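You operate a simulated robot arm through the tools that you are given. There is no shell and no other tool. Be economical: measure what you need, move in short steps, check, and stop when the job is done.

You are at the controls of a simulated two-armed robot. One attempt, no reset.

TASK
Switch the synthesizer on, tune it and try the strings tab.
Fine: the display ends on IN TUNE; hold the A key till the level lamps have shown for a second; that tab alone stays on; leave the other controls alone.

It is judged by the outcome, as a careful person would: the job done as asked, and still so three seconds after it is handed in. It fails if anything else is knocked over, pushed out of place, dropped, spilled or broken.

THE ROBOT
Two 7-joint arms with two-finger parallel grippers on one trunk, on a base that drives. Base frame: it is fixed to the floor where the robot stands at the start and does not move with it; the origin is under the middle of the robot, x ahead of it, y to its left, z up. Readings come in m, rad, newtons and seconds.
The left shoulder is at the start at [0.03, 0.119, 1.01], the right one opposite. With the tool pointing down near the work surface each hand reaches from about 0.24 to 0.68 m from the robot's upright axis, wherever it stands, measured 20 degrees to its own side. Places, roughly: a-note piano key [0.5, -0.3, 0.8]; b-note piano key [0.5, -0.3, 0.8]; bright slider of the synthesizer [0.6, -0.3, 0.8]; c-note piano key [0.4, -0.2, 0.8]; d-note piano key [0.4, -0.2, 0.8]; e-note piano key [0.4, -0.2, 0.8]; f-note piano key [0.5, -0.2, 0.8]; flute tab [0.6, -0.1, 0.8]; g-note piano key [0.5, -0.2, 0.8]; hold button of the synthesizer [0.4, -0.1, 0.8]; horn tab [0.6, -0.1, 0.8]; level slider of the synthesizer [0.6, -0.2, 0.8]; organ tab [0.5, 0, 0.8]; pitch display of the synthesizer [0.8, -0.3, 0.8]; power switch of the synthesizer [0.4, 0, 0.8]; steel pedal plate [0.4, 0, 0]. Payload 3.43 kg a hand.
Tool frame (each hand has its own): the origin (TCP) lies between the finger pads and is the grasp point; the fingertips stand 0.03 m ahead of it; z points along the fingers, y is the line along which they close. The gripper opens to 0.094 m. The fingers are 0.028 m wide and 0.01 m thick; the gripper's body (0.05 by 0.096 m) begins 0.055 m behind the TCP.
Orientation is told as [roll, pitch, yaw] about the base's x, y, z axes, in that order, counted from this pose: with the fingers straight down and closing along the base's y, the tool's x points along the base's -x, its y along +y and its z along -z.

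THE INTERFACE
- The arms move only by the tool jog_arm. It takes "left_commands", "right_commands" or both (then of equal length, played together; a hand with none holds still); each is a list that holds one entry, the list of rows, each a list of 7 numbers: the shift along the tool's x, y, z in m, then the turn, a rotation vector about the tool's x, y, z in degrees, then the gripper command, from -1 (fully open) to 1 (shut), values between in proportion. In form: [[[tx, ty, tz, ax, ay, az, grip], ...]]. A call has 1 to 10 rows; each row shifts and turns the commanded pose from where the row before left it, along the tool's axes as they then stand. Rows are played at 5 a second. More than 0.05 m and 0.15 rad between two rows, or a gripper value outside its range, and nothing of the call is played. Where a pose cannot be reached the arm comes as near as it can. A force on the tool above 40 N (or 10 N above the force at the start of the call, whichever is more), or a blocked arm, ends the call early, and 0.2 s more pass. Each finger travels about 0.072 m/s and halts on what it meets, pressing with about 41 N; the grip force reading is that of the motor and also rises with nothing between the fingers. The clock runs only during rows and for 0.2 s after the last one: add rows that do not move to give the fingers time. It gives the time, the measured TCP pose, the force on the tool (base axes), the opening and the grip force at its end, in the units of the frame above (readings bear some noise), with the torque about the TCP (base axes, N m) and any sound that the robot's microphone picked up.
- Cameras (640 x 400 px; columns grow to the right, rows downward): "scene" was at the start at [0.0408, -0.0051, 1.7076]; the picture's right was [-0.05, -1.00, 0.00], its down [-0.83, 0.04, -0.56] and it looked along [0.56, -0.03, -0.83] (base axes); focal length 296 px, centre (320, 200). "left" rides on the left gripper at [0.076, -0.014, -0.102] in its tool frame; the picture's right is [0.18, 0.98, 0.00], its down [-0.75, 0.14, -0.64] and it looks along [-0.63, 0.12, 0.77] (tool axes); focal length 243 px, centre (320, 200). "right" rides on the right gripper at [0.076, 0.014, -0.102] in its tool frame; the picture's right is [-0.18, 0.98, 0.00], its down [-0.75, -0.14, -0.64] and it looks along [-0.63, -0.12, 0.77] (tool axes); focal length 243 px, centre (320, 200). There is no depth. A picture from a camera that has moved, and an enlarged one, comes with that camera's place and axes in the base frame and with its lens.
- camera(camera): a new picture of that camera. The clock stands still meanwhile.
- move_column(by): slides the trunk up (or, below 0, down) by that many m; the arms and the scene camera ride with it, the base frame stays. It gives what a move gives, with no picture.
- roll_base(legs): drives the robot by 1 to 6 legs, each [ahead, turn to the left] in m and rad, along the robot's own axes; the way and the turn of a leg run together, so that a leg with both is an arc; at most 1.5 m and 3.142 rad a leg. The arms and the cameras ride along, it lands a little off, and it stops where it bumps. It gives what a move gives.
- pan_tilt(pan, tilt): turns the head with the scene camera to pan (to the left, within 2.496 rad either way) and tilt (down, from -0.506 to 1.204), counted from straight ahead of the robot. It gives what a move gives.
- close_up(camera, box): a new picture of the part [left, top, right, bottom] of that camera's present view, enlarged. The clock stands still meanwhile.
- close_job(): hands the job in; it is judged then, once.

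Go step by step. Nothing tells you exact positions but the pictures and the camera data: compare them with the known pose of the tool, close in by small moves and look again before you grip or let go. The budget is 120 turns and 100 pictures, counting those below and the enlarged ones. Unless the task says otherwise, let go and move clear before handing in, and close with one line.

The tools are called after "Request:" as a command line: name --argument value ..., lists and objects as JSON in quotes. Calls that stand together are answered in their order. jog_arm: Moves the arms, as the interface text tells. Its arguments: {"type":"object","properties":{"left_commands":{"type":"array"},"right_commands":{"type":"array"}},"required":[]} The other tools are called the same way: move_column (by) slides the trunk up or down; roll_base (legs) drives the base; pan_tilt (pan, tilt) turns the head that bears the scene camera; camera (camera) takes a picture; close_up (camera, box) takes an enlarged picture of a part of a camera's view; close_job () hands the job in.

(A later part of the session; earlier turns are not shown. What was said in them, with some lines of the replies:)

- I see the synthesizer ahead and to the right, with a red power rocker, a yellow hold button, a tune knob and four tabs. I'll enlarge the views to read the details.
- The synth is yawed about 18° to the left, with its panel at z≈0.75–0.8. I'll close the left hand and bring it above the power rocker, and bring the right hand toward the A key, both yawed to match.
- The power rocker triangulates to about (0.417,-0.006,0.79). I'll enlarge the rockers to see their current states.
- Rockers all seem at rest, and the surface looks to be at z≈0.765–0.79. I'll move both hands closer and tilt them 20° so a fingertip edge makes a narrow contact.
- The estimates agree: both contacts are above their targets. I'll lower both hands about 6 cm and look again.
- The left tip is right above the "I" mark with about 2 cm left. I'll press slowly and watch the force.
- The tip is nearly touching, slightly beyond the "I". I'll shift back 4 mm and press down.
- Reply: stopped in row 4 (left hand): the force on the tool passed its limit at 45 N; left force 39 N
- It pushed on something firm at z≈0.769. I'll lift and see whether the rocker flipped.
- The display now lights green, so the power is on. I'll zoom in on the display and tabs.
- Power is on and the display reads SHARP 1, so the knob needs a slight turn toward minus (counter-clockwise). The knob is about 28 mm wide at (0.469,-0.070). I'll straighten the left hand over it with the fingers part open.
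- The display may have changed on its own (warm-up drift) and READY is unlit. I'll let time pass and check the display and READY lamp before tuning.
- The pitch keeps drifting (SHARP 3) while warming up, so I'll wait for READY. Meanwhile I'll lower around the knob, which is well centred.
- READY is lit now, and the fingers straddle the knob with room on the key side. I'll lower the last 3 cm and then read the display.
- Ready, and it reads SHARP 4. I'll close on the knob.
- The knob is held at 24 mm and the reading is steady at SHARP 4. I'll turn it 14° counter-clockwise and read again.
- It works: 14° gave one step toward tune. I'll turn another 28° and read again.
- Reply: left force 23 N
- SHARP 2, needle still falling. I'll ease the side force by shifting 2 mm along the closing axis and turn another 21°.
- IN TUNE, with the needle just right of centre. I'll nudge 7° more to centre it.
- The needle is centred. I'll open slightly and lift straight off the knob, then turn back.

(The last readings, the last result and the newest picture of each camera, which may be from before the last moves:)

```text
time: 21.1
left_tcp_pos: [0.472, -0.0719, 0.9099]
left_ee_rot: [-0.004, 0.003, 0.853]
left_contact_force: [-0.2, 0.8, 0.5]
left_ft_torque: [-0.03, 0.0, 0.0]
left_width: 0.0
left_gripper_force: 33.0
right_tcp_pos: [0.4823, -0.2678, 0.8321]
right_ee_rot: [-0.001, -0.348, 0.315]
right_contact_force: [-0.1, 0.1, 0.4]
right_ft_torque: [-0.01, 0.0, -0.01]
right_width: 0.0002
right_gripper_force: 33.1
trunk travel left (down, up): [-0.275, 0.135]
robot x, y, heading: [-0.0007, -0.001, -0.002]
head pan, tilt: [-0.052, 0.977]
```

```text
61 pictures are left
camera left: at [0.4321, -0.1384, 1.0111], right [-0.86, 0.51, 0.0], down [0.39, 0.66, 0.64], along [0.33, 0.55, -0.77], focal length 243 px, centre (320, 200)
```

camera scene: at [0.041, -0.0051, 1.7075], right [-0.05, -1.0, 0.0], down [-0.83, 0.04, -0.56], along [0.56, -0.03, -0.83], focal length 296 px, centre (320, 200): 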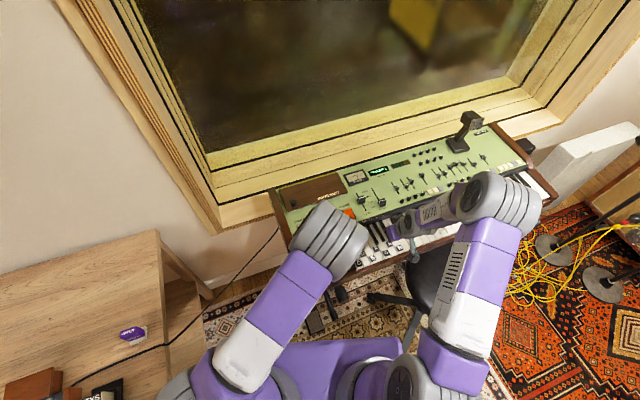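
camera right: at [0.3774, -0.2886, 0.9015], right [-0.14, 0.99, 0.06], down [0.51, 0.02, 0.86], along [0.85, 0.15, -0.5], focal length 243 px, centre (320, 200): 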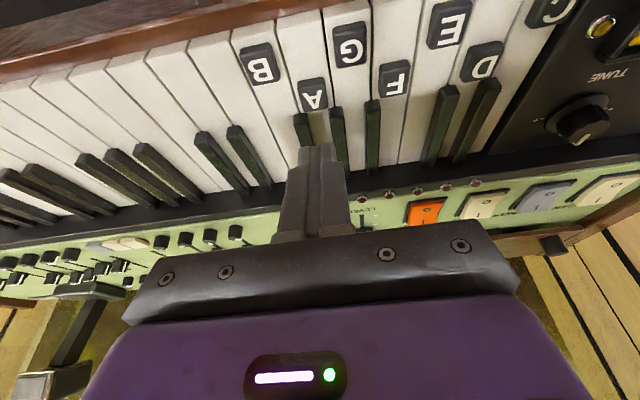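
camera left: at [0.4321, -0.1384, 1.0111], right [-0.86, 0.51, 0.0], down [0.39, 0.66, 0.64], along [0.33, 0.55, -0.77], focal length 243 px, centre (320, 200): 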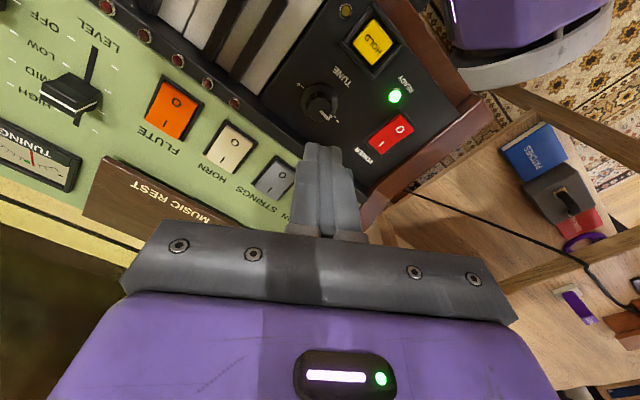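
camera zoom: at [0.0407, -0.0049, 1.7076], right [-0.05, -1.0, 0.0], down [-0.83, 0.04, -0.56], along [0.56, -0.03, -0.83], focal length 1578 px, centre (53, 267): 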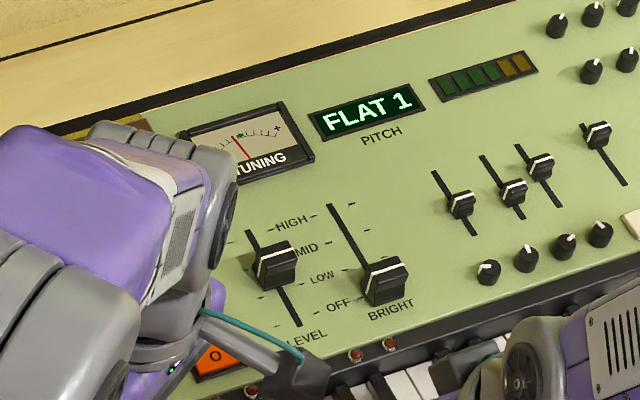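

It moved to FLAT 1, either from the release or from drift. I'll wait two seconds and check whether it's still moving.

Request:
jog_arm --left_commands '[[[0, 0, 0, 0, 0, 8, 1], [0, 0, 0, 0, 0, 8, 1], [0, 0, 0, 0, 0, 8, 1], [0, 0, 0, 0, 0, 7, 1], [0, 0, 0, 0, 0, 0, 1], [0, 0, 0, 0, 0, 0, 1], [0, 0, 0, 0, 0, 0, 1], [0, 0, 0, 0, 0, 0, 1], [0, 0, 0, 0, 0, 0, 1]]]'

Request:
close_up --camera "scene" --box '[310, 150, 430, 225]'

Request:
camera --camera "left"

```text
time: 23.1
left_tcp_pos: [0.471, -0.0725, 0.9086]
left_ee_rot: [-0.002, 0.0, 0.316]
left_contact_force: [-0.2, -0.4, 0.6]
left_ft_torque: [0.01, 0.0, 0.02]
left_width: 0.0002
left_gripper_force: 33.0
right_tcp_pos: [0.4826, -0.2692, 0.8321]
right_ee_rot: [0.001, -0.35, 0.313]
right_contact_force: [-0.2, 0.2, -0.3]
right_ft_torque: [-0.02, 0.0, -0.02]
right_width: 0.0
right_gripper_force: 33.2
trunk travel left (down, up): [-0.275, 0.135]
robot x, y, heading: [0.001, -0.0042, -0.0]
head pan, tilt: [-0.052, 0.977]
```

```text
5.33 times, centred on (370, 188) of scene
camera zoom: at [0.0407, -0.005, 1.7076], right [-0.05, -1.0, 0.0], down [-0.83, 0.04, -0.56], along [0.56, -0.03, -0.83], focal length 1578 px, centre (53, 267)
```

zoom: 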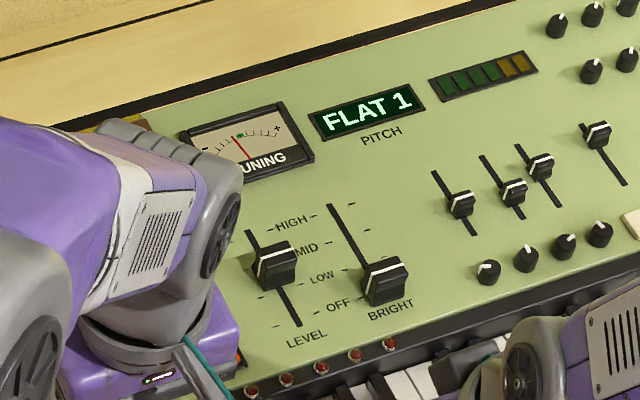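

```text
59 pictures are left
camera left: at [0.4022, -0.1092, 1.011], right [-0.48, 0.88, 0.0], down [0.67, 0.37, 0.64], along [0.56, 0.31, -0.77], focal length 243 px, centre (320, 200)
```

left: 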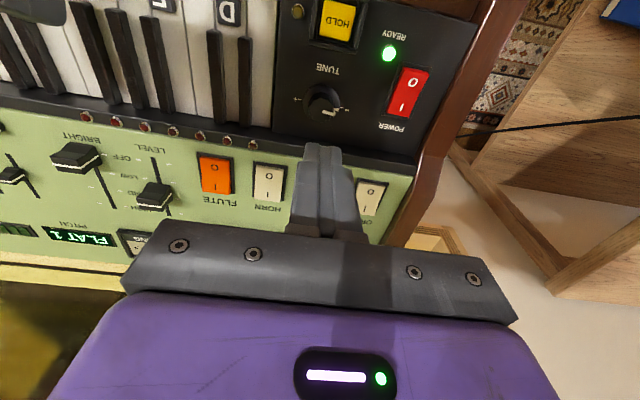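

It's steady at FLAT 1, so the release dragged the knob by about one step. I'll check the knob's centre before regripping.

Request:
close_up --camera "left" --box '[280, 60, 376, 120]'

```text
6.67 times, centred on (328, 90) of left
camera zoom: at [0.4022, -0.1092, 1.011], right [-0.48, 0.88, 0.0], down [0.67, 0.37, 0.64], along [0.56, 0.31, -0.77], focal length 1618 px, centre (267, 933)
```

zoom: 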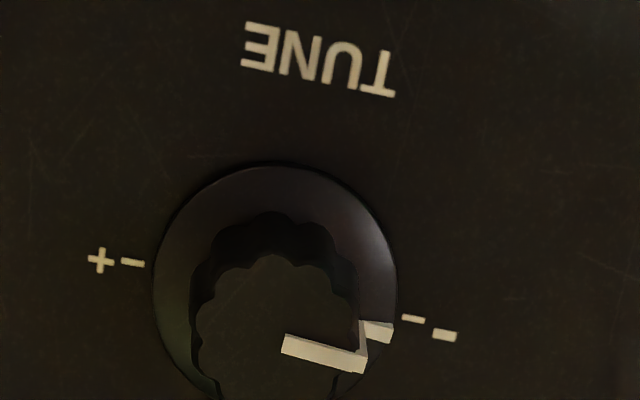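

The knob centre is within 2 mm of the tool axis. I'll correct that, open, and go down for a regrip.

Request:
jog_arm --left_commands '[[[-0.002, 0.0013, 0, 0, 0, 0, 0.3], [0, 0, 0.03, 0, 0, 0, -0.05], [0, 0, 0.03, 0, 0, 0, -0.05], [0, 0, 0.02, 0, 0, 0, -0.05], [0, 0, 0.018, 0, 0, 0, -0.05], [0, 0, 0, 0, 0, 0, -0.05]]]'

Request:
camera --camera "left"

```text
time: 24.5
left_tcp_pos: [0.4726, -0.0688, 0.8081]
left_ee_rot: [-0.004, 0.0, 0.315]
left_contact_force: [0.0, 0.0, -0.3]
left_ft_torque: [0.01, 0.02, 0.02]
left_width: 0.0492
left_gripper_force: 0.1
right_tcp_pos: [0.4831, -0.2687, 0.8314]
right_ee_rot: [0.0, -0.348, 0.313]
right_contact_force: [0.1, -0.8, 0.1]
right_ft_torque: [0.03, 0.0, 0.0]
right_width: 0.0002
right_gripper_force: 32.7
trunk travel left (down, up): [-0.275, 0.135]
robot x, y, heading: [-0.0017, 0.0019, -0.001]
head pan, tilt: [-0.052, 0.977]
```

```text
57 pictures are left
camera left: at [0.4041, -0.1066, 0.9103], right [-0.48, 0.88, 0.0], down [0.67, 0.37, 0.64], along [0.56, 0.31, -0.77], focal length 243 px, centre (320, 200)
```

left: 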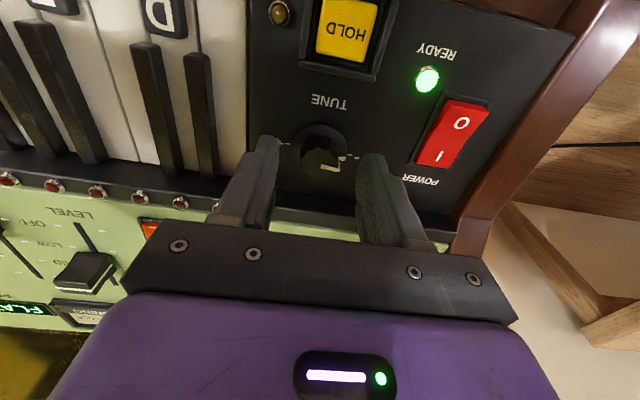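

Centred well enough; I'll shift 1.5 mm left and close, then read the display.

Request:
jog_arm --left_commands '[[[0, 0.0015, 0, 0, 0, 0, 0.2], [0, 0, 0, 0, 0, 0, 0.4], [0, 0, 0, 0, 0, 0, 0.55], [0, 0, 0, 0, 0, 0, 0.55]]]'

Request:
close_up --camera "scene" --box '[340, 160, 400, 198]'

```text
time: 25.5
left_tcp_pos: [0.473, -0.0705, 0.8086]
left_ee_rot: [-0.005, 0.0, 0.314]
left_contact_force: [1.5, -6.8, -0.9]
left_ft_torque: [-0.25, -0.18, -0.02]
left_width: 0.0239
left_gripper_force: 45.2
right_tcp_pos: [0.4824, -0.2699, 0.8312]
right_ee_rot: [0.001, -0.35, 0.315]
right_contact_force: [-0.5, -0.6, 0.7]
right_ft_torque: [-0.01, 0.01, -0.02]
right_width: 0.0001
right_gripper_force: 33.0
trunk travel left (down, up): [-0.275, 0.135]
robot x, y, heading: [0.0026, 0.0008, -0.002]
head pan, tilt: [-0.052, 0.977]
```

```text
10.53 times, centred on (370, 179) of scene
camera zoom: at [0.0411, -0.0059, 1.7076], right [-0.05, -1.0, 0.0], down [-0.83, 0.04, -0.56], along [0.56, -0.03, -0.83], focal length 3114 px, centre (-206, 421)
```

zoom: 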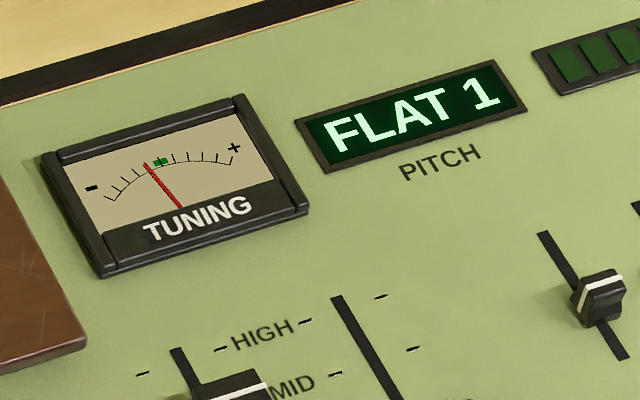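

FLAT 1 by about one tick. I'll ease the side force and turn 14° clockwise.

Request:
jog_arm --left_commands '[[[0, -0.0015, 0, 0, 0, 4, 0.55], [0, 0, 0, 0, 0, 5, 0.55], [0, 0, 0, 0, 0, 5, 0.55], [0, 0, 0, 0, 0, 0, 0.55]]]'

Request:
close_up --camera "scene" --box '[340, 160, 400, 198]'

```text
time: 26.5
left_tcp_pos: [0.4732, -0.0684, 0.8093]
left_ee_rot: [-0.001, 0.0, 0.069]
left_contact_force: [2.0, -1.8, -14.7]
left_ft_torque: [-0.02, -0.85, -0.05]
left_width: 0.024
left_gripper_force: 45.5
right_tcp_pos: [0.4839, -0.2687, 0.8305]
right_ee_rot: [0.0, -0.348, 0.314]
right_contact_force: [0.2, 0.1, -0.4]
right_ft_torque: [0.01, -0.02, -0.05]
right_width: 0.0
right_gripper_force: 32.8
trunk travel left (down, up): [-0.275, 0.135]
robot x, y, heading: [0.0048, -0.0038, 0.004]
head pan, tilt: [-0.052, 0.977]
```

```text
10.53 times, centred on (370, 179) of scene
camera zoom: at [0.0423, -0.0052, 1.7074], right [-0.05, -1.0, 0.0], down [-0.83, 0.04, -0.56], along [0.56, -0.03, -0.83], focal length 3114 px, centre (-206, 421)
```

zoom: 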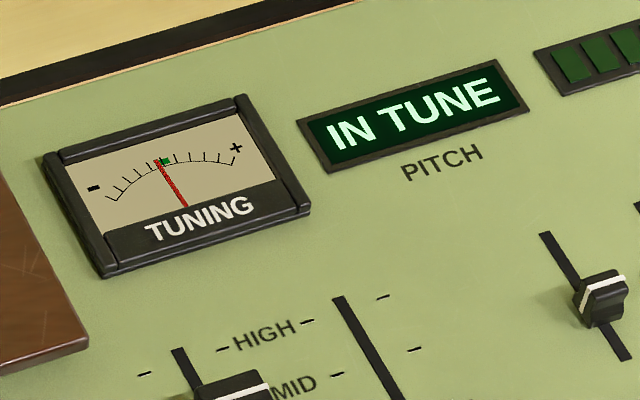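

In tune, slightly left of centre. I'll nudge 3° more, relieve the vertical load, open gently, and check before lifting.

Request:
jog_arm --left_commands '[[[0, 0, 0.001, 0, 0, 3, 0.55], [0, 0, 0, 0, 0, 0, 0.5], [0, 0, 0, 0, 0, 0, 0.42], [0, 0, 0, 0, 0, 0, 0.32], [0, 0, 0, 0, 0, 0, 0.2], [0, 0, 0, 0, 0, 0, 0.1]]]'

Request:
close_up --camera "scene" --box '[340, 160, 400, 198]'

Request:
camera --camera "left"

```text
time: 27.9
left_tcp_pos: [0.472, -0.0701, 0.8093]
left_ee_rot: [-0.003, -0.001, 0.019]
left_contact_force: [-0.5, 0.8, 0.2]
left_ft_torque: [0.0, -0.01, 0.0]
left_width: 0.0423
left_gripper_force: 0.1
right_tcp_pos: [0.482, -0.2695, 0.8326]
right_ee_rot: [0.0, -0.351, 0.316]
right_contact_force: [0.0, -0.2, 0.2]
right_ft_torque: [-0.03, 0.05, 0.0]
right_width: 0.0
right_gripper_force: 32.7
trunk travel left (down, up): [-0.275, 0.135]
robot x, y, heading: [0.0009, 0.0001, -0.001]
head pan, tilt: [-0.052, 0.977]
```

```text
10.53 times, centred on (370, 179) of scene
camera zoom: at [0.0407, -0.005, 1.7076], right [-0.05, -1.0, 0.0], down [-0.83, 0.04, -0.56], along [0.56, -0.03, -0.83], focal length 3114 px, centre (-206, 421)
```

zoom: 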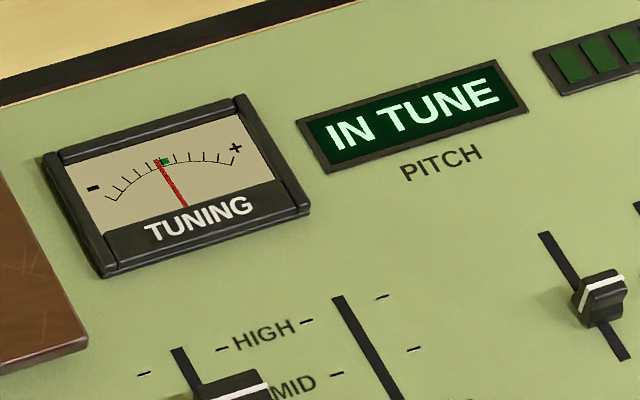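

```text
53 pictures are left
camera left: at [0.3955, -0.0858, 0.9111], right [-0.2, 0.98, 0.0], down [0.75, 0.16, 0.64], along [0.63, 0.13, -0.77], focal length 243 px, centre (320, 200)
```

left: 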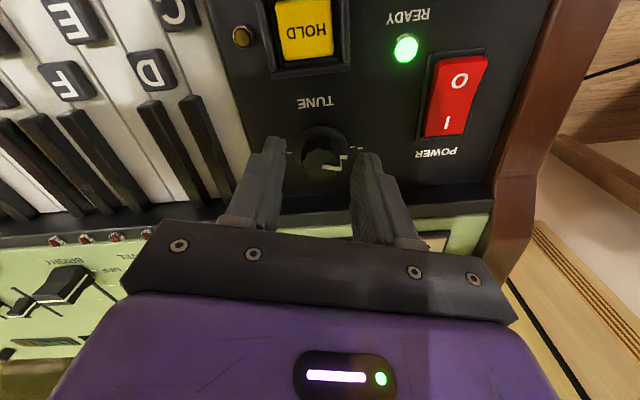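

It stayed IN TUNE after release. I'll lift straight up, re-yaw, close, and move over the strings tab (about 0.56,-0.023) with the tilt.

Request:
jog_arm --left_commands '[[[0, 0, -0.02, 0, 0, 0, 0.1], [0, 0, -0.045, 0, 0, 0, 0.1], [0, 0, -0.045, 0, 0, -6, 0.5], [0, 0, 0, 0, 0, -6, 1], [0, 0, 0, 0, 0, -5, 1], [-0.034, 0.006, 0, 0, 0, 0, 1], [-0.034, 0.006, 0, 0, 0, 0, 1], [-0.034, 0.006, 0, 0, -6, 0, 1], [0, 0, 0, 0, -7, 0, 1], [0, 0, 0, 0, -7, 0, 1]]]'

Request:
camera --camera "left"

Request:
close_up --camera "scene" --box '[310, 150, 430, 225]'

```text
time: 30.1
left_tcp_pos: [0.5658, -0.021, 0.9193]
left_ee_rot: [-0.002, -0.351, 0.318]
left_contact_force: [-0.5, 0.8, 0.0]
left_ft_torque: [0.0, 0.01, 0.01]
left_width: 0.0
left_gripper_force: 33.1
right_tcp_pos: [0.4832, -0.27, 0.8314]
right_ee_rot: [0.002, -0.35, 0.314]
right_contact_force: [0.5, 0.3, -0.2]
right_ft_torque: [0.0, -0.01, -0.04]
right_width: 0.0
right_gripper_force: 33.2
trunk travel left (down, up): [-0.275, 0.135]
robot x, y, heading: [0.0011, -0.0026, -0.002]
head pan, tilt: [-0.052, 0.977]
```

```text
52 pictures are left
camera left: at [0.4665, -0.0672, 0.9888], right [-0.47, 0.88, -0.07], down [0.42, 0.29, 0.86], along [0.78, 0.38, -0.5], focal length 243 px, centre (320, 200)
```

left: 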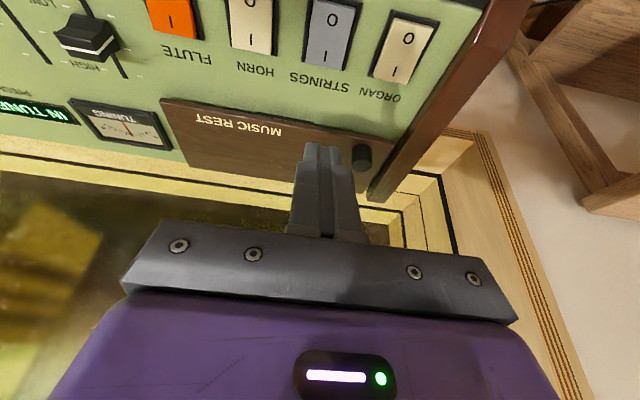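

```text
5.33 times, centred on (370, 188) of scene
camera zoom: at [0.0404, -0.0054, 1.7076], right [-0.05, -1.0, 0.0], down [-0.83, 0.04, -0.56], along [0.56, -0.03, -0.83], focal length 1578 px, centre (53, 267)
```

zoom: 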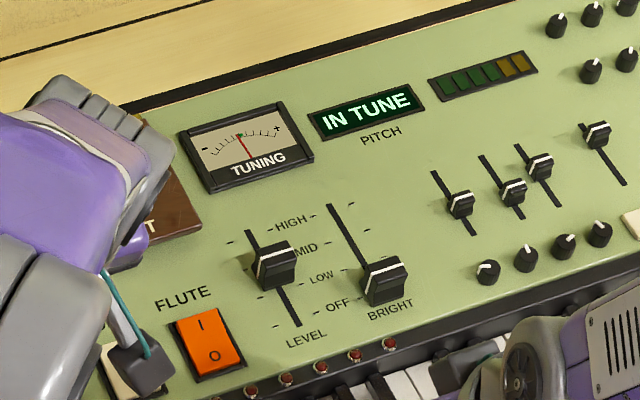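

Display remains IN TUNE. The strings "I" mark is about 5 mm to the right of my tip line; I'll correct and lower 6 cm.

Request:
jog_arm --left_commands '[[[-0.0019, -0.005, 0.0007, 0, 0, 0, 1], [0.0068, 0, 0.0188, 0, 0, 0, 1], [0.0068, 0, 0.0188, 0, 0, 0, 1], [0.0058, 0, 0.016, 0, 0, 0, 1], [0, 0, 0, 0, 0, 0, 1]]]'

Request:
camera --camera "left"

```text
time: 31.3
left_tcp_pos: [0.5678, -0.0232, 0.8613]
left_ee_rot: [-0.004, -0.349, 0.317]
left_contact_force: [-0.7, -1.1, 0.1]
left_ft_torque: [-0.01, 0.01, 0.01]
left_width: 0.0001
left_gripper_force: 33.4
right_tcp_pos: [0.4835, -0.2689, 0.8318]
right_ee_rot: [0.001, -0.348, 0.313]
right_contact_force: [0.2, 1.2, 0.4]
right_ft_torque: [0.02, 0.01, -0.08]
right_width: 0.0
right_gripper_force: 33.1
trunk travel left (down, up): [-0.275, 0.135]
robot x, y, heading: [-0.0006, 0.0014, 0.001]
head pan, tilt: [-0.052, 0.977]
```

```text
50 pictures are left
camera left: at [0.4709, -0.0711, 0.9316], right [-0.47, 0.88, -0.07], down [0.42, 0.29, 0.86], along [0.78, 0.38, -0.51], focal length 243 px, centre (320, 200)
```

left: 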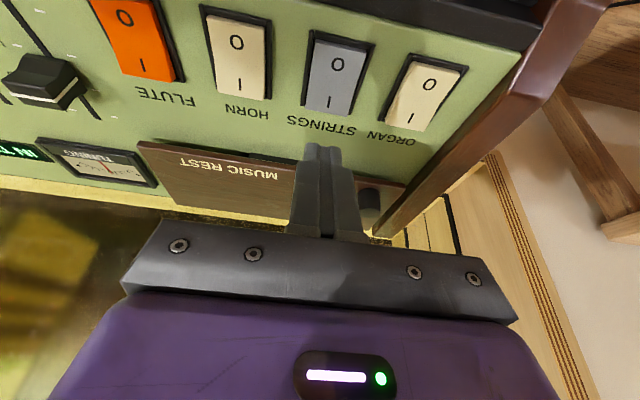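

Lined up. I'll lower 2 cm more in small steps and check.

Request:
jog_arm --left_commands '[[[0.0034, 0, 0.0094, 0, 0, 0, 1], [0.0017, 0, 0.0047, 0, 0, 0, 1], [0.0017, 0, 0.0047, 0, 0, 0, 1], [0, 0, 0, 0, 0, 0, 1]]]'

Request:
camera --camera "left"

```text
time: 32.3
left_tcp_pos: [0.5664, -0.0255, 0.8419]
left_ee_rot: [-0.003, -0.349, 0.315]
left_contact_force: [0.0, -0.8, 1.0]
left_ft_torque: [0.03, 0.01, 0.03]
left_width: 0.0
left_gripper_force: 32.7
right_tcp_pos: [0.4826, -0.2702, 0.8318]
right_ee_rot: [-0.001, -0.347, 0.314]
right_contact_force: [-0.2, -0.8, -0.9]
right_ft_torque: [0.02, 0.01, 0.02]
right_width: 0.0001
right_gripper_force: 32.8
trunk travel left (down, up): [-0.275, 0.135]
robot x, y, heading: [0.0017, -0.0005, -0.001]
head pan, tilt: [-0.052, 0.977]
```

```text
49 pictures are left
camera left: at [0.4707, -0.0727, 0.9124], right [-0.47, 0.88, -0.07], down [0.42, 0.29, 0.86], along [0.78, 0.38, -0.51], focal length 243 px, centre (320, 200)
```

left: 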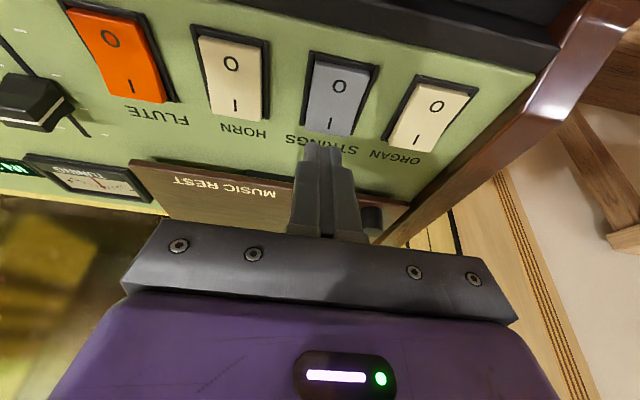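

The tip is nearly over "I"; I'll shift 2 mm left and press until force builds.

Request:
jog_arm --left_commands '[[[0, 0.002, 0, 0, 0, 0, 1], [0.0017, 0, 0.0047, 0, 0, 0, 1], [0.0017, 0, 0.0047, 0, 0, 0, 1], [0.0017, 0, 0.0047, 0, 0, 0, 1], [0.0017, 0, 0.0047, 0, 0, 0, 1]]]'

Request:
camera --camera "left"

```text
time: 33.5
left_tcp_pos: [0.5674, -0.0252, 0.8255]
left_ee_rot: [-0.006, -0.352, 0.317]
left_contact_force: [-1.1, 1.0, 11.9]
left_ft_torque: [0.07, 0.1, 0.05]
left_width: 0.0001
left_gripper_force: 33.4
right_tcp_pos: [0.482, -0.2687, 0.8325]
right_ee_rot: [0.001, -0.351, 0.313]
right_contact_force: [0.1, 0.3, 0.8]
right_ft_torque: [0.01, -0.01, -0.03]
right_width: 0.0002
right_gripper_force: 33.1
trunk travel left (down, up): [-0.275, 0.135]
robot x, y, heading: [-0.0003, -0.0002, 0.0]
head pan, tilt: [-0.052, 0.977]
```

```text
48 pictures are left
camera left: at [0.4701, -0.0706, 0.8944], right [-0.47, 0.88, -0.07], down [0.42, 0.29, 0.86], along [0.78, 0.38, -0.5], focal length 243 px, centre (320, 200)
```

left: 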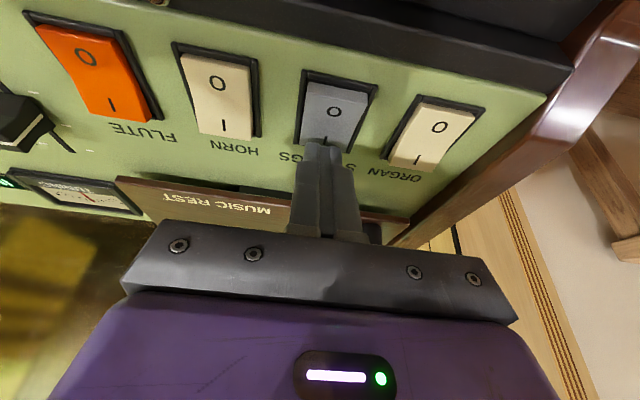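

Contact made at 12 N on the "I" end and the rocker has tipped. I'll press a little further to be sure, then lift.

Request:
jog_arm --left_commands '[[[0.001, 0, 0.0028, 0, 0, 0, 1], [0.001, 0, 0.0028, 0, 0, 0, 1], [0, 0, 0, 0, 0, 0, 1]]]'

Request:
jog_arm --left_commands '[[[-0.0068, 0, -0.0188, 0, 0, 0, 1], [-0.0068, 0, -0.0188, 0, 0, 0, 1], [-0.0068, 0, -0.0188, 0, 0, 0, 1], [0, 0, 0, 0, 0, 0, 1]]]'

Request:
camera --camera "left"

Request:
close_up --camera "scene" --box '[310, 150, 430, 225]'

```text
time: 34.0
left_tcp_pos: [0.5702, -0.0258, 0.825]
left_ee_rot: [-0.01, -0.359, 0.317]
left_contact_force: [-6.7, 1.5, 18.3]
left_ft_torque: [0.09, 0.3, -0.15]
left_width: 0.0
left_gripper_force: 32.5
right_tcp_pos: [0.4822, -0.2694, 0.8328]
right_ee_rot: [0.0, -0.35, 0.315]
right_contact_force: [-0.1, 0.0, -0.9]
right_ft_torque: [-0.03, -0.03, 0.01]
right_width: 0.0001
right_gripper_force: 33.3
trunk travel left (down, up): [-0.275, 0.135]
robot x, y, heading: [0.0025, 0.0041, 0.002]
head pan, tilt: [-0.052, 0.977]
stopped in row 2 (left hand): the force on the tool passed its limit at 44 N (the readings are from after the stop); the commanded pose is now the measured one
```

```text
time: 35.0
left_tcp_pos: [0.5691, -0.025, 0.8818]
left_ee_rot: [-0.008, -0.355, 0.317]
left_contact_force: [0.3, -0.3, 1.1]
left_ft_torque: [-0.01, 0.02, 0.02]
left_width: 0.0002
left_gripper_force: 33.1
right_tcp_pos: [0.4832, -0.2694, 0.8316]
right_ee_rot: [-0.001, -0.35, 0.314]
right_contact_force: [0.6, 0.1, 0.5]
right_ft_torque: [0.01, 0.0, -0.01]
right_width: 0.0
right_gripper_force: 33.0
trunk travel left (down, up): [-0.275, 0.135]
robot x, y, heading: [0.0004, -0.005, 0.003]
head pan, tilt: [-0.052, 0.977]
```

```text
47 pictures are left
camera left: at [0.4711, -0.0702, 0.9505], right [-0.47, 0.88, -0.07], down [0.41, 0.29, 0.86], along [0.78, 0.37, -0.5], focal length 243 px, centre (320, 200)
```

left: 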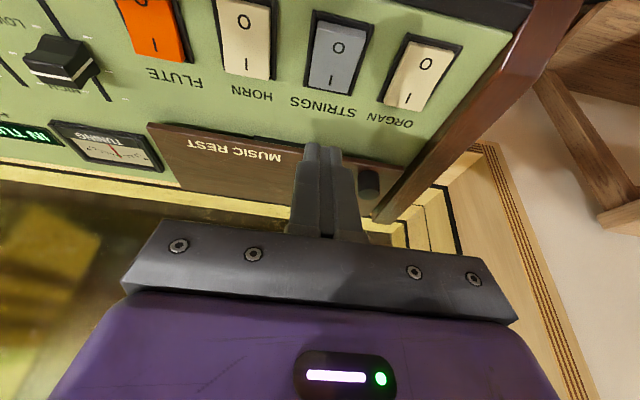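

```text
5.33 times, centred on (370, 188) of scene
camera zoom: at [0.0408, -0.005, 1.7075], right [-0.05, -1.0, 0.0], down [-0.83, 0.04, -0.56], along [0.56, -0.03, -0.83], focal length 1578 px, centre (53, 267)
```

zoom: 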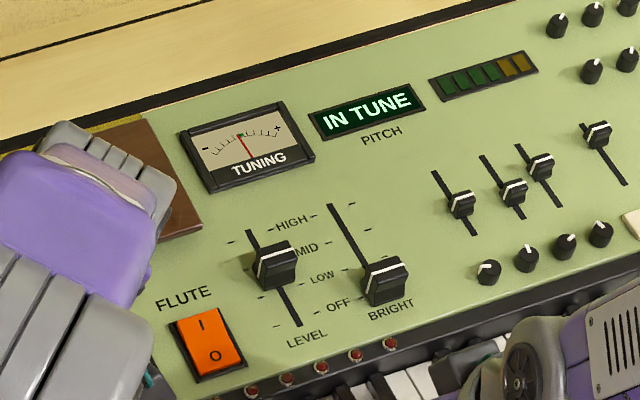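

Let me zoom in to confirm that only the strings tab is tipped on, and check the right hand over the A key.

Request:
close_up --camera "left" --box '[100, 0, 484, 240]'

Request:
close_up --camera "right" --box '[200, 40, 440, 190]'

```text
1.67 times, centred on (292, 120) of left
camera zoom: at [0.4711, -0.0702, 0.9505], right [-0.47, 0.88, -0.07], down [0.41, 0.29, 0.86], along [0.78, 0.37, -0.5], focal length 404 px, centre (367, 333)
```

zoom: 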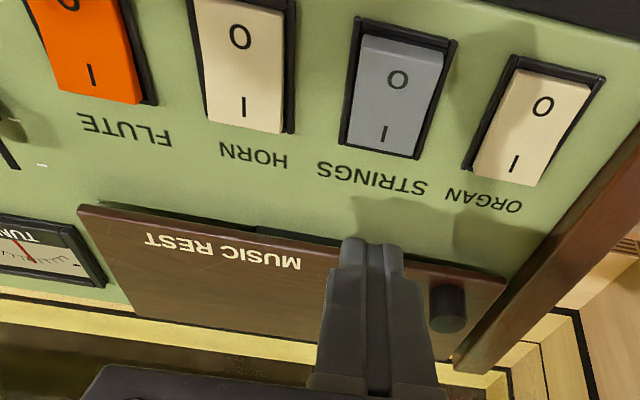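

```text
2.67 times, centred on (320, 115) of right
camera zoom: at [0.3776, -0.2883, 0.9014], right [-0.14, 0.99, 0.06], down [0.51, 0.02, 0.86], along [0.85, 0.15, -0.5], focal length 647 px, centre (320, 427)
```

zoom: 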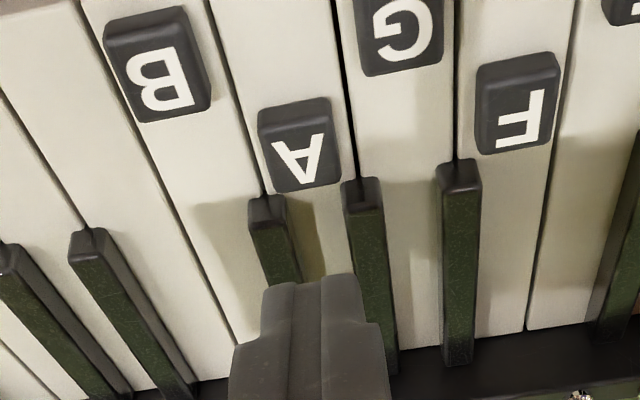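

Only strings is on. The A label sits about 1 cm nearer to me than the right tip; I'll shift back and lower.

Request:
jog_arm --right_commands '[[[0.0103, 0.0005, -0.0038, 0, 0, 0, 1], [0.0017, 0, 0.0047, 0, 0, 0, 1], [0.0017, 0, 0.0047, 0, 0, 0, 1], [0.0017, 0, 0.0047, 0, 0, 0, 1], [0, 0, 0, 0, 0, 0, 1]]]'

Request:
close_up --camera "right" --box '[200, 40, 440, 190]'

```text
time: 36.2
left_tcp_pos: [0.5687, -0.0234, 0.8812]
left_ee_rot: [-0.01, -0.354, 0.317]
left_contact_force: [0.3, 0.2, 0.1]
left_ft_torque: [0.01, 0.0, 0.01]
left_width: 0.0
left_gripper_force: 33.3
right_tcp_pos: [0.4732, -0.273, 0.8165]
right_ee_rot: [-0.001, -0.349, 0.313]
right_contact_force: [0.4, -0.9, 0.0]
right_ft_torque: [0.02, 0.01, 0.0]
right_width: 0.0
right_gripper_force: 32.5
trunk travel left (down, up): [-0.275, 0.135]
robot x, y, heading: [-0.0008, 0.0001, 0.005]
head pan, tilt: [-0.052, 0.977]
```

```text
2.67 times, centred on (320, 115) of right
camera zoom: at [0.3677, -0.2917, 0.8865], right [-0.14, 0.99, 0.06], down [0.51, 0.02, 0.86], along [0.85, 0.15, -0.5], focal length 647 px, centre (320, 427)
```

zoom: 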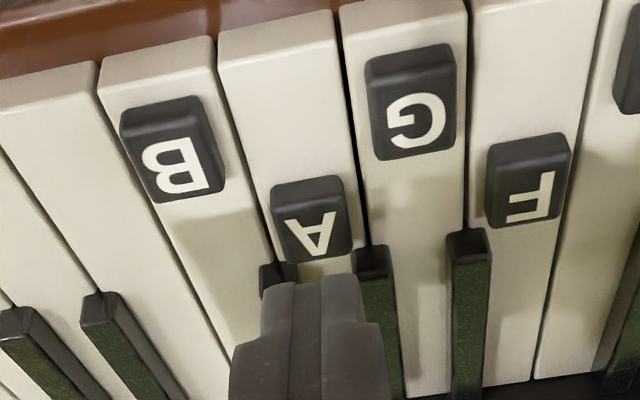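

Black keys flank the spot where I'd press, so I'll move about 2 cm nearer the front of the A key, ahead of the label, before pressing.

Request:
jog_arm --right_commands '[[[0.0179, 0.002, -0.0065, 0, 0, 0, 1], [0, 0, 0, 0, 0, 0, 1], [0.0017, 0, 0.0047, 0, 0, 0, 1], [0, 0, 0, 0, 0, 0, 1]]]'

Request:
close_up --camera "right" --box '[200, 40, 440, 190]'

```text
time: 37.2
left_tcp_pos: [0.5693, -0.0246, 0.8825]
left_ee_rot: [-0.008, -0.356, 0.318]
left_contact_force: [-0.7, -0.2, 0.5]
left_ft_torque: [0.0, -0.03, -0.01]
left_width: 0.0002
left_gripper_force: 32.8
right_tcp_pos: [0.4525, -0.2761, 0.8113]
right_ee_rot: [0.0, -0.35, 0.315]
right_contact_force: [-0.6, -0.1, 0.1]
right_ft_torque: [0.03, -0.02, -0.02]
right_width: 0.0
right_gripper_force: 32.9
trunk travel left (down, up): [-0.275, 0.135]
robot x, y, heading: [-0.0008, 0.002, -0.001]
head pan, tilt: [-0.052, 0.977]
```

```text
2.67 times, centred on (320, 115) of right
camera zoom: at [0.3482, -0.2956, 0.8811], right [-0.14, 0.99, 0.06], down [0.51, 0.02, 0.86], along [0.85, 0.15, -0.5], focal length 647 px, centre (320, 427)
```

zoom: 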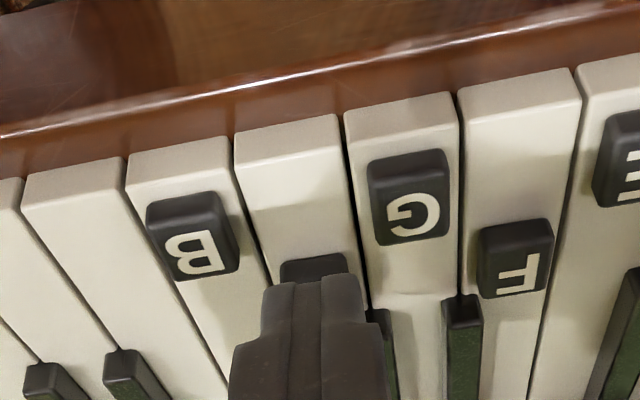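

The finger is centred on the A key. I'll back off 6 mm more to clear the black keys and press gently.

Request:
jog_arm --right_commands '[[[0.0056, 0, -0.002, 0, 0, 0, 1], [0.0017, 0, 0.0047, 0, 0, 0, 1], [0.001, 0, 0.0028, 0, 0, 0, 1], [0.001, 0, 0.0028, 0, 0, 0, 1], [0, 0, 0, 0, 0, 0, 1]]]'

Request:
close_up --camera "right" --box '[200, 40, 440, 190]'

Request:
close_up --camera "scene" --box '[310, 150, 430, 225]'

```text
time: 38.4
left_tcp_pos: [0.5691, -0.0238, 0.8823]
left_ee_rot: [-0.009, -0.357, 0.318]
left_contact_force: [0.2, 0.5, 0.4]
left_ft_torque: [-0.02, 0.03, -0.05]
left_width: 0.0002
left_gripper_force: 32.8
right_tcp_pos: [0.4467, -0.2783, 0.8002]
right_ee_rot: [-0.001, -0.349, 0.314]
right_contact_force: [1.0, 0.4, 0.6]
right_ft_torque: [0.01, 0.0, 0.02]
right_width: 0.0
right_gripper_force: 32.7
trunk travel left (down, up): [-0.275, 0.135]
robot x, y, heading: [-0.0006, 0.0024, 0.001]
head pan, tilt: [-0.052, 0.977]
```

```text
2.67 times, centred on (320, 115) of right
camera zoom: at [0.3427, -0.2977, 0.8702], right [-0.14, 0.99, 0.06], down [0.51, 0.02, 0.86], along [0.85, 0.15, -0.5], focal length 647 px, centre (320, 427)
```

zoom: 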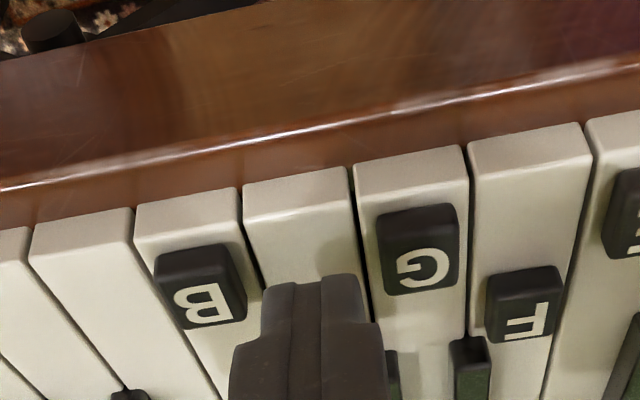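

```text
5.33 times, centred on (370, 188) of scene
camera zoom: at [0.0405, -0.0049, 1.7076], right [-0.05, -1.0, 0.0], down [-0.83, 0.04, -0.56], along [0.56, -0.03, -0.83], focal length 1578 px, centre (53, 267)
```

zoom: 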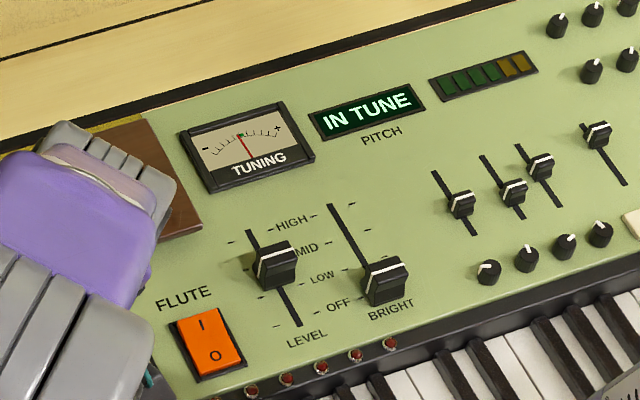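

No contact yet. I'll keep going down in 3 mm steps.

Request:
jog_arm --right_commands '[[[0.001, 0, 0.0028, 0, 0, 0, 1], [0.001, 0, 0.0028, 0, 0, 0, 1], [0, 0, 0, 0, 0, 0, 1]]]'

Request:
close_up --camera "right" --box '[200, 40, 440, 190]'

```text
time: 39.2
left_tcp_pos: [0.5687, -0.0238, 0.8824]
left_ee_rot: [-0.009, -0.355, 0.317]
left_contact_force: [0.3, -0.5, -0.9]
left_ft_torque: [-0.01, 0.01, -0.01]
left_width: 0.0
left_gripper_force: 33.0
right_tcp_pos: [0.4467, -0.2784, 0.7942]
right_ee_rot: [0.001, -0.348, 0.314]
right_contact_force: [0.0, -0.1, -0.1]
right_ft_torque: [-0.01, -0.01, 0.01]
right_width: 0.0
right_gripper_force: 32.6
trunk travel left (down, up): [-0.275, 0.135]
robot x, y, heading: [-0.0011, -0.0007, 0.003]
head pan, tilt: [-0.052, 0.977]
```

```text
2.67 times, centred on (320, 115) of right
camera zoom: at [0.3423, -0.2973, 0.8644], right [-0.14, 0.99, 0.06], down [0.51, 0.02, 0.86], along [0.85, 0.15, -0.5], focal length 647 px, centre (320, 427)
```

zoom: 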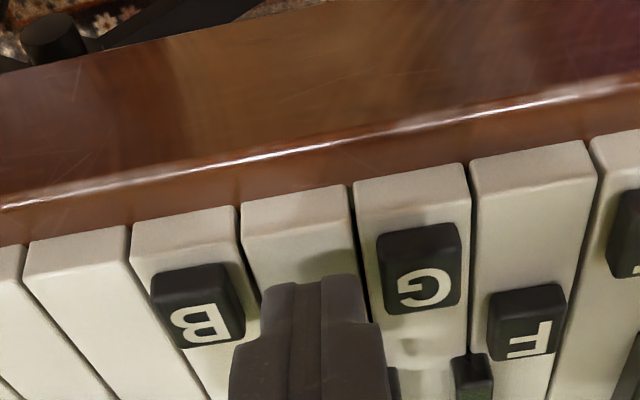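

Still clear, and the tip is about 2 mm left of the key's middle. I'll correct and continue down.

Request:
jog_arm --right_commands '[[[0.001, -0.0015, 0.0028, 0, 0, 0, 1], [0.001, 0, 0.0028, 0, 0, 0, 1], [0, 0, 0, 0, 0, 0, 1]]]'

Request:
close_up --camera "right" --box '[200, 40, 440, 190]'

Request:
close_up --camera "scene" --box '[340, 150, 460, 225]'

```text
time: 40.0
left_tcp_pos: [0.569, -0.0232, 0.881]
left_ee_rot: [-0.01, -0.357, 0.318]
left_contact_force: [-0.3, 0.0, -0.3]
left_ft_torque: [-0.01, 0.01, 0.01]
left_width: 0.0
left_gripper_force: 32.5
right_tcp_pos: [0.448, -0.2789, 0.7879]
right_ee_rot: [0.0, -0.347, 0.314]
right_contact_force: [0.0, -0.6, 0.3]
right_ft_torque: [-0.02, -0.03, -0.03]
right_width: 0.0
right_gripper_force: 33.1
trunk travel left (down, up): [-0.275, 0.135]
robot x, y, heading: [-0.0018, 0.0, 0.0]
head pan, tilt: [-0.052, 0.977]
```

```text
2.67 times, centred on (320, 115) of right
camera zoom: at [0.3435, -0.2989, 0.8587], right [-0.14, 0.99, 0.06], down [0.51, 0.02, 0.86], along [0.85, 0.15, -0.5], focal length 647 px, centre (320, 427)
```

zoom: 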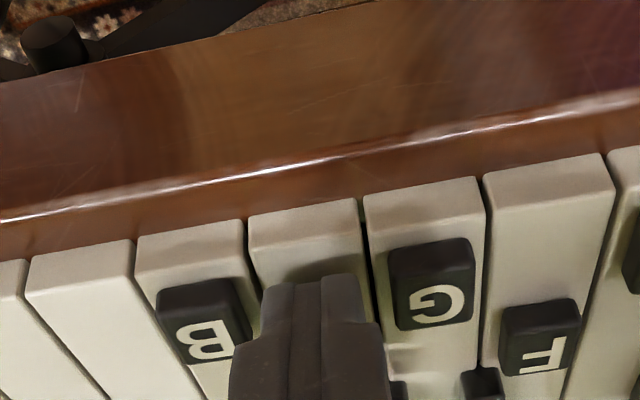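

```text
5.33 times, centred on (400, 188) of scene
camera zoom: at [0.0404, -0.0049, 1.7076], right [-0.05, -1.0, 0.0], down [-0.83, 0.04, -0.56], along [0.56, -0.03, -0.83], focal length 1578 px, centre (-107, 267)
```

zoom: 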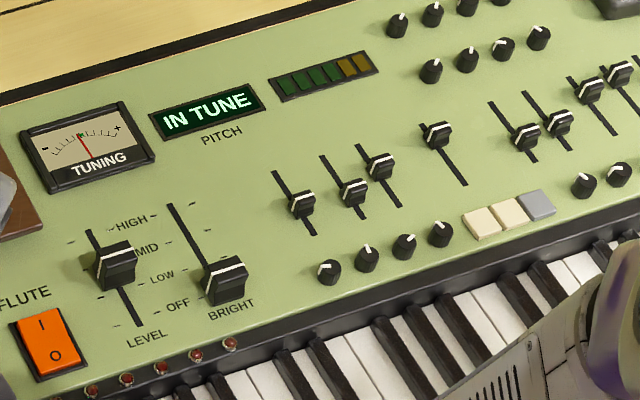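

Still above the key. I'll continue, then hold for contact.

Request:
jog_arm --right_commands '[[[0.001, -0.001, 0.0028, 0, 0, 0, 1], [0.001, 0, 0.0028, 0, 0, 0, 1], [0, 0, 0, 0, 0, 0, 1]]]'

Request:
close_up --camera "right" --box '[200, 40, 440, 190]'

Request:
close_up --camera "scene" --box '[340, 150, 460, 225]'

```text
time: 40.8
left_tcp_pos: [0.5686, -0.0237, 0.8817]
left_ee_rot: [-0.009, -0.356, 0.317]
left_contact_force: [-0.6, 0.7, 0.3]
left_ft_torque: [0.0, 0.04, -0.02]
left_width: 0.0
left_gripper_force: 32.6
right_tcp_pos: [0.4483, -0.2808, 0.7844]
right_ee_rot: [-0.001, -0.347, 0.314]
right_contact_force: [-1.6, 0.1, 0.5]
right_ft_torque: [0.05, -0.02, -0.02]
right_width: 0.0
right_gripper_force: 32.8
trunk travel left (down, up): [-0.275, 0.135]
robot x, y, heading: [0.0007, -0.0026, 0.004]
head pan, tilt: [-0.052, 0.977]
heard: click
```

```text
2.67 times, centred on (320, 115) of right
camera zoom: at [0.3432, -0.3002, 0.8528], right [-0.14, 0.99, 0.06], down [0.51, 0.02, 0.86], along [0.85, 0.15, -0.5], focal length 647 px, centre (320, 427)
```

zoom: 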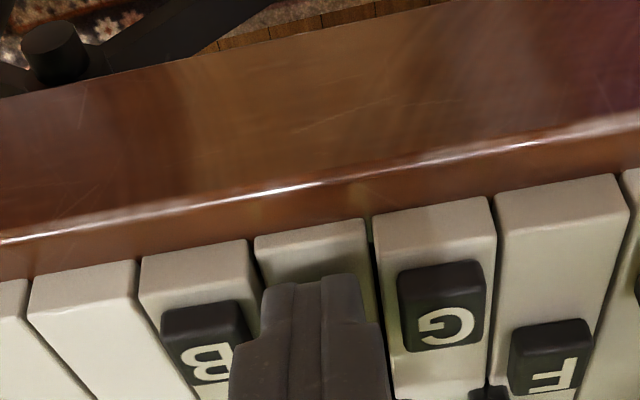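

```text
5.33 times, centred on (400, 188) of scene
camera zoom: at [0.0404, -0.0049, 1.7076], right [-0.05, -1.0, 0.0], down [-0.83, 0.04, -0.56], along [0.56, -0.03, -0.83], focal length 1578 px, centre (-107, 267)
```

zoom: 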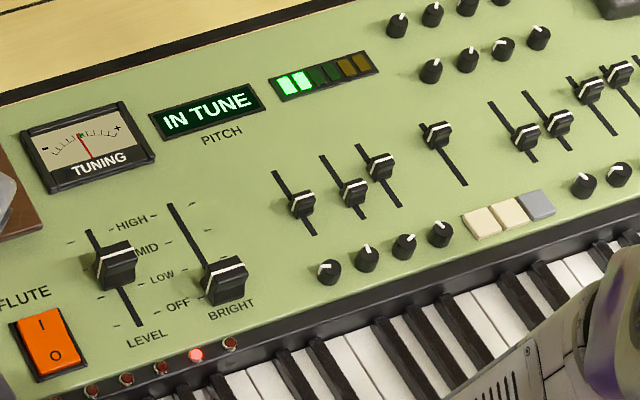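

The key clicked: the A key's lamp and the level lamps are lit. I'll press a hair more and hold for 2 seconds.

Request:
jog_arm --right_commands '[[[0.0003, 0, 0.0009, 0, 0, 0, 1], [0, 0, 0, 0, 0, 0, 1], [0, 0, 0, 0, 0, 0, 1], [0, 0, 0, 0, 0, 0, 1], [0, 0, 0, 0, 0, 0, 1], [0, 0, 0, 0, 0, 0, 1], [0, 0, 0, 0, 0, 0, 1], [0, 0, 0, 0, 0, 0, 1], [0, 0, 0, 0, 0, 0, 1]]]'

Request:
close_up --camera "scene" --box '[340, 150, 460, 225]'

```text
time: 42.8
left_tcp_pos: [0.5689, -0.0239, 0.8819]
left_ee_rot: [-0.01, -0.356, 0.317]
left_contact_force: [0.0, -0.7, -0.2]
left_ft_torque: [-0.01, -0.02, -0.01]
left_width: 0.0
left_gripper_force: 33.0
right_tcp_pos: [0.4485, -0.2803, 0.782]
right_ee_rot: [0.001, -0.348, 0.314]
right_contact_force: [0.6, -0.8, 0.9]
right_ft_torque: [-0.01, -0.05, 0.01]
right_width: 0.0
right_gripper_force: 33.0
trunk travel left (down, up): [-0.275, 0.135]
robot x, y, heading: [-0.0018, -0.0019, -0.001]
head pan, tilt: [-0.052, 0.977]
```

```text
5.33 times, centred on (400, 188) of scene
camera zoom: at [0.0405, -0.0049, 1.7076], right [-0.05, -1.0, 0.0], down [-0.83, 0.04, -0.56], along [0.56, -0.03, -0.83], focal length 1578 px, centre (-107, 267)
```

zoom: 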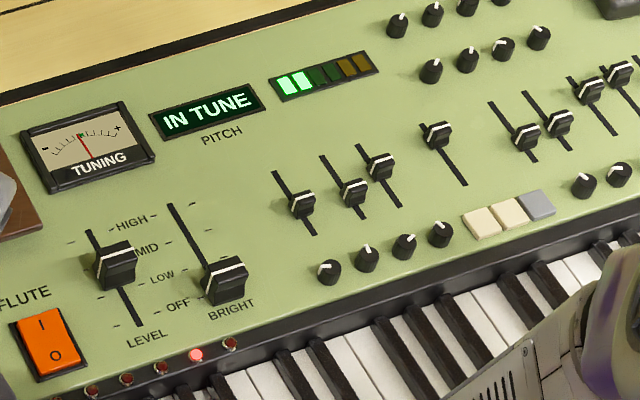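

The level lamps stayed lit for over 2 seconds and the display still says IN TUNE. I'll lift both hands clear.

Request:
jog_arm --left_commands '[[[-0.0085, 0, -0.0235, 0, 0, 0, 1], [-0.0136, 0, -0.0376, 0, 0, 0, 1], [-0.0136, 0, -0.0376, 0, 0, 0, 1], [0, 0, 0, 0, 0, 0, 1], [0, 0.04, 0, 0, 0, 0, 1], [0, 0.04, 0, 0, 0, 0, 1], [0, 0.04, 0, 0, 0, 0, 1], [0, 0, 0, 0, 0, 0, 1]]]' --right_commands '[[[-0.0034, 0, -0.0094, 0, 0, 0, 1], [-0.0085, 0, -0.0235, 0, 0, 0, 1], [-0.0136, 0, -0.0376, 0, 0, 0, 1], [-0.0136, 0, -0.0376, 0, 0, 0, 1], [-0.0136, 0, -0.0376, 0, 0, 0, 1], [0, 0, 0, 0, 0, 0, 1], [0, 0, 0, 0, 0, 0, 1], [0, 0, 0, 0, 0, 0, 1]]]'

Request:
camera --camera "scene"

Request:
close_up --camera "scene" --box '[270, 150, 430, 250]'

Request:
camera --camera "left"

Request:
camera --camera "right"

```text
time: 44.6
left_tcp_pos: [0.5334, 0.0918, 0.9861]
left_ee_rot: [-0.007, -0.356, 0.319]
left_contact_force: [0.2, 0.1, -0.1]
left_ft_torque: [0.0, 0.0, 0.02]
left_width: 0.0
left_gripper_force: 32.4
right_tcp_pos: [0.4517, -0.279, 0.9388]
right_ee_rot: [0.003, -0.349, 0.314]
right_contact_force: [-0.1, 1.3, 0.4]
right_ft_torque: [0.0, 0.01, -0.02]
right_width: 0.0
right_gripper_force: 32.9
trunk travel left (down, up): [-0.275, 0.135]
robot x, y, heading: [-0.0033, -0.0025, 0.004]
head pan, tilt: [-0.052, 0.977]
```

```text
33 pictures are left
camera scene: at [0.0412, -0.006, 1.7075], right [-0.05, -1.0, 0.0], down [-0.83, 0.04, -0.56], along [0.56, -0.03, -0.83], focal length 296 px, centre (320, 200)
```

scene: 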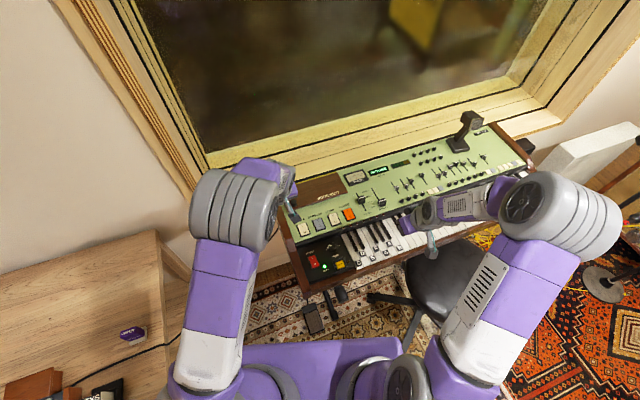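

```text
4.00 times, centred on (350, 200) of scene
camera zoom: at [0.0412, -0.006, 1.7075], right [-0.05, -1.0, 0.0], down [-0.83, 0.04, -0.56], along [0.56, -0.03, -0.83], focal length 1183 px, centre (200, 200)
```

zoom: 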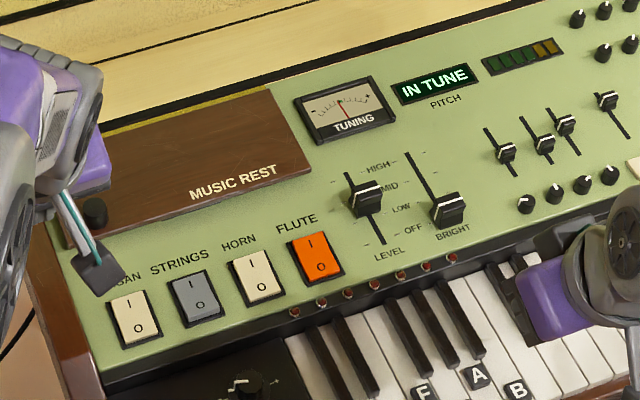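

```text
31 pictures are left
camera left: at [0.4361, 0.0447, 1.0552], right [-0.47, 0.88, -0.07], down [0.41, 0.29, 0.86], along [0.78, 0.37, -0.5], focal length 243 px, centre (320, 200)
```

left: 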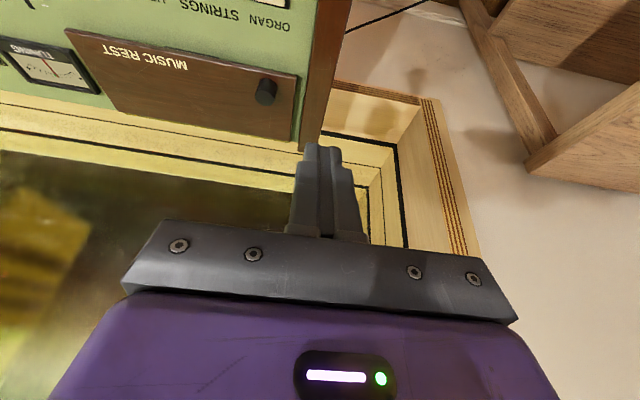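

```text
30 pictures are left
camera right: at [0.3448, -0.298, 1.0079], right [-0.14, 0.99, 0.06], down [0.51, 0.02, 0.86], along [0.85, 0.15, -0.5], focal length 243 px, centre (320, 200)
```

right: 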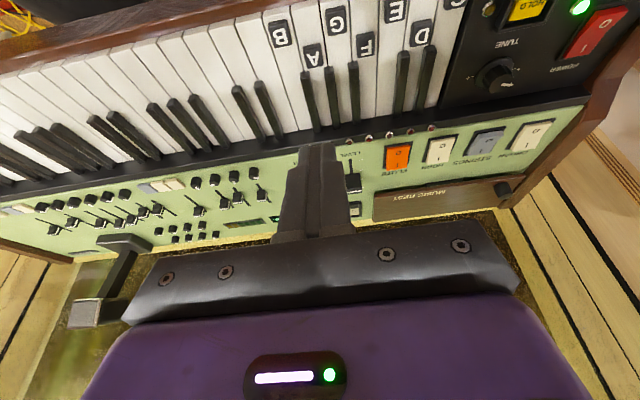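

The display is steady on IN TUNE, only the strings tab is on, the A key is released, the other controls look unmoved and both hands are clear. I'm handing in.

Request:
close_job

```text
The job is handed in.
```

The synthesizer is on and tuned to IN TUNE. Only the strings tab is on, and I held the A key until the level lamps had been lit for more than two seconds.
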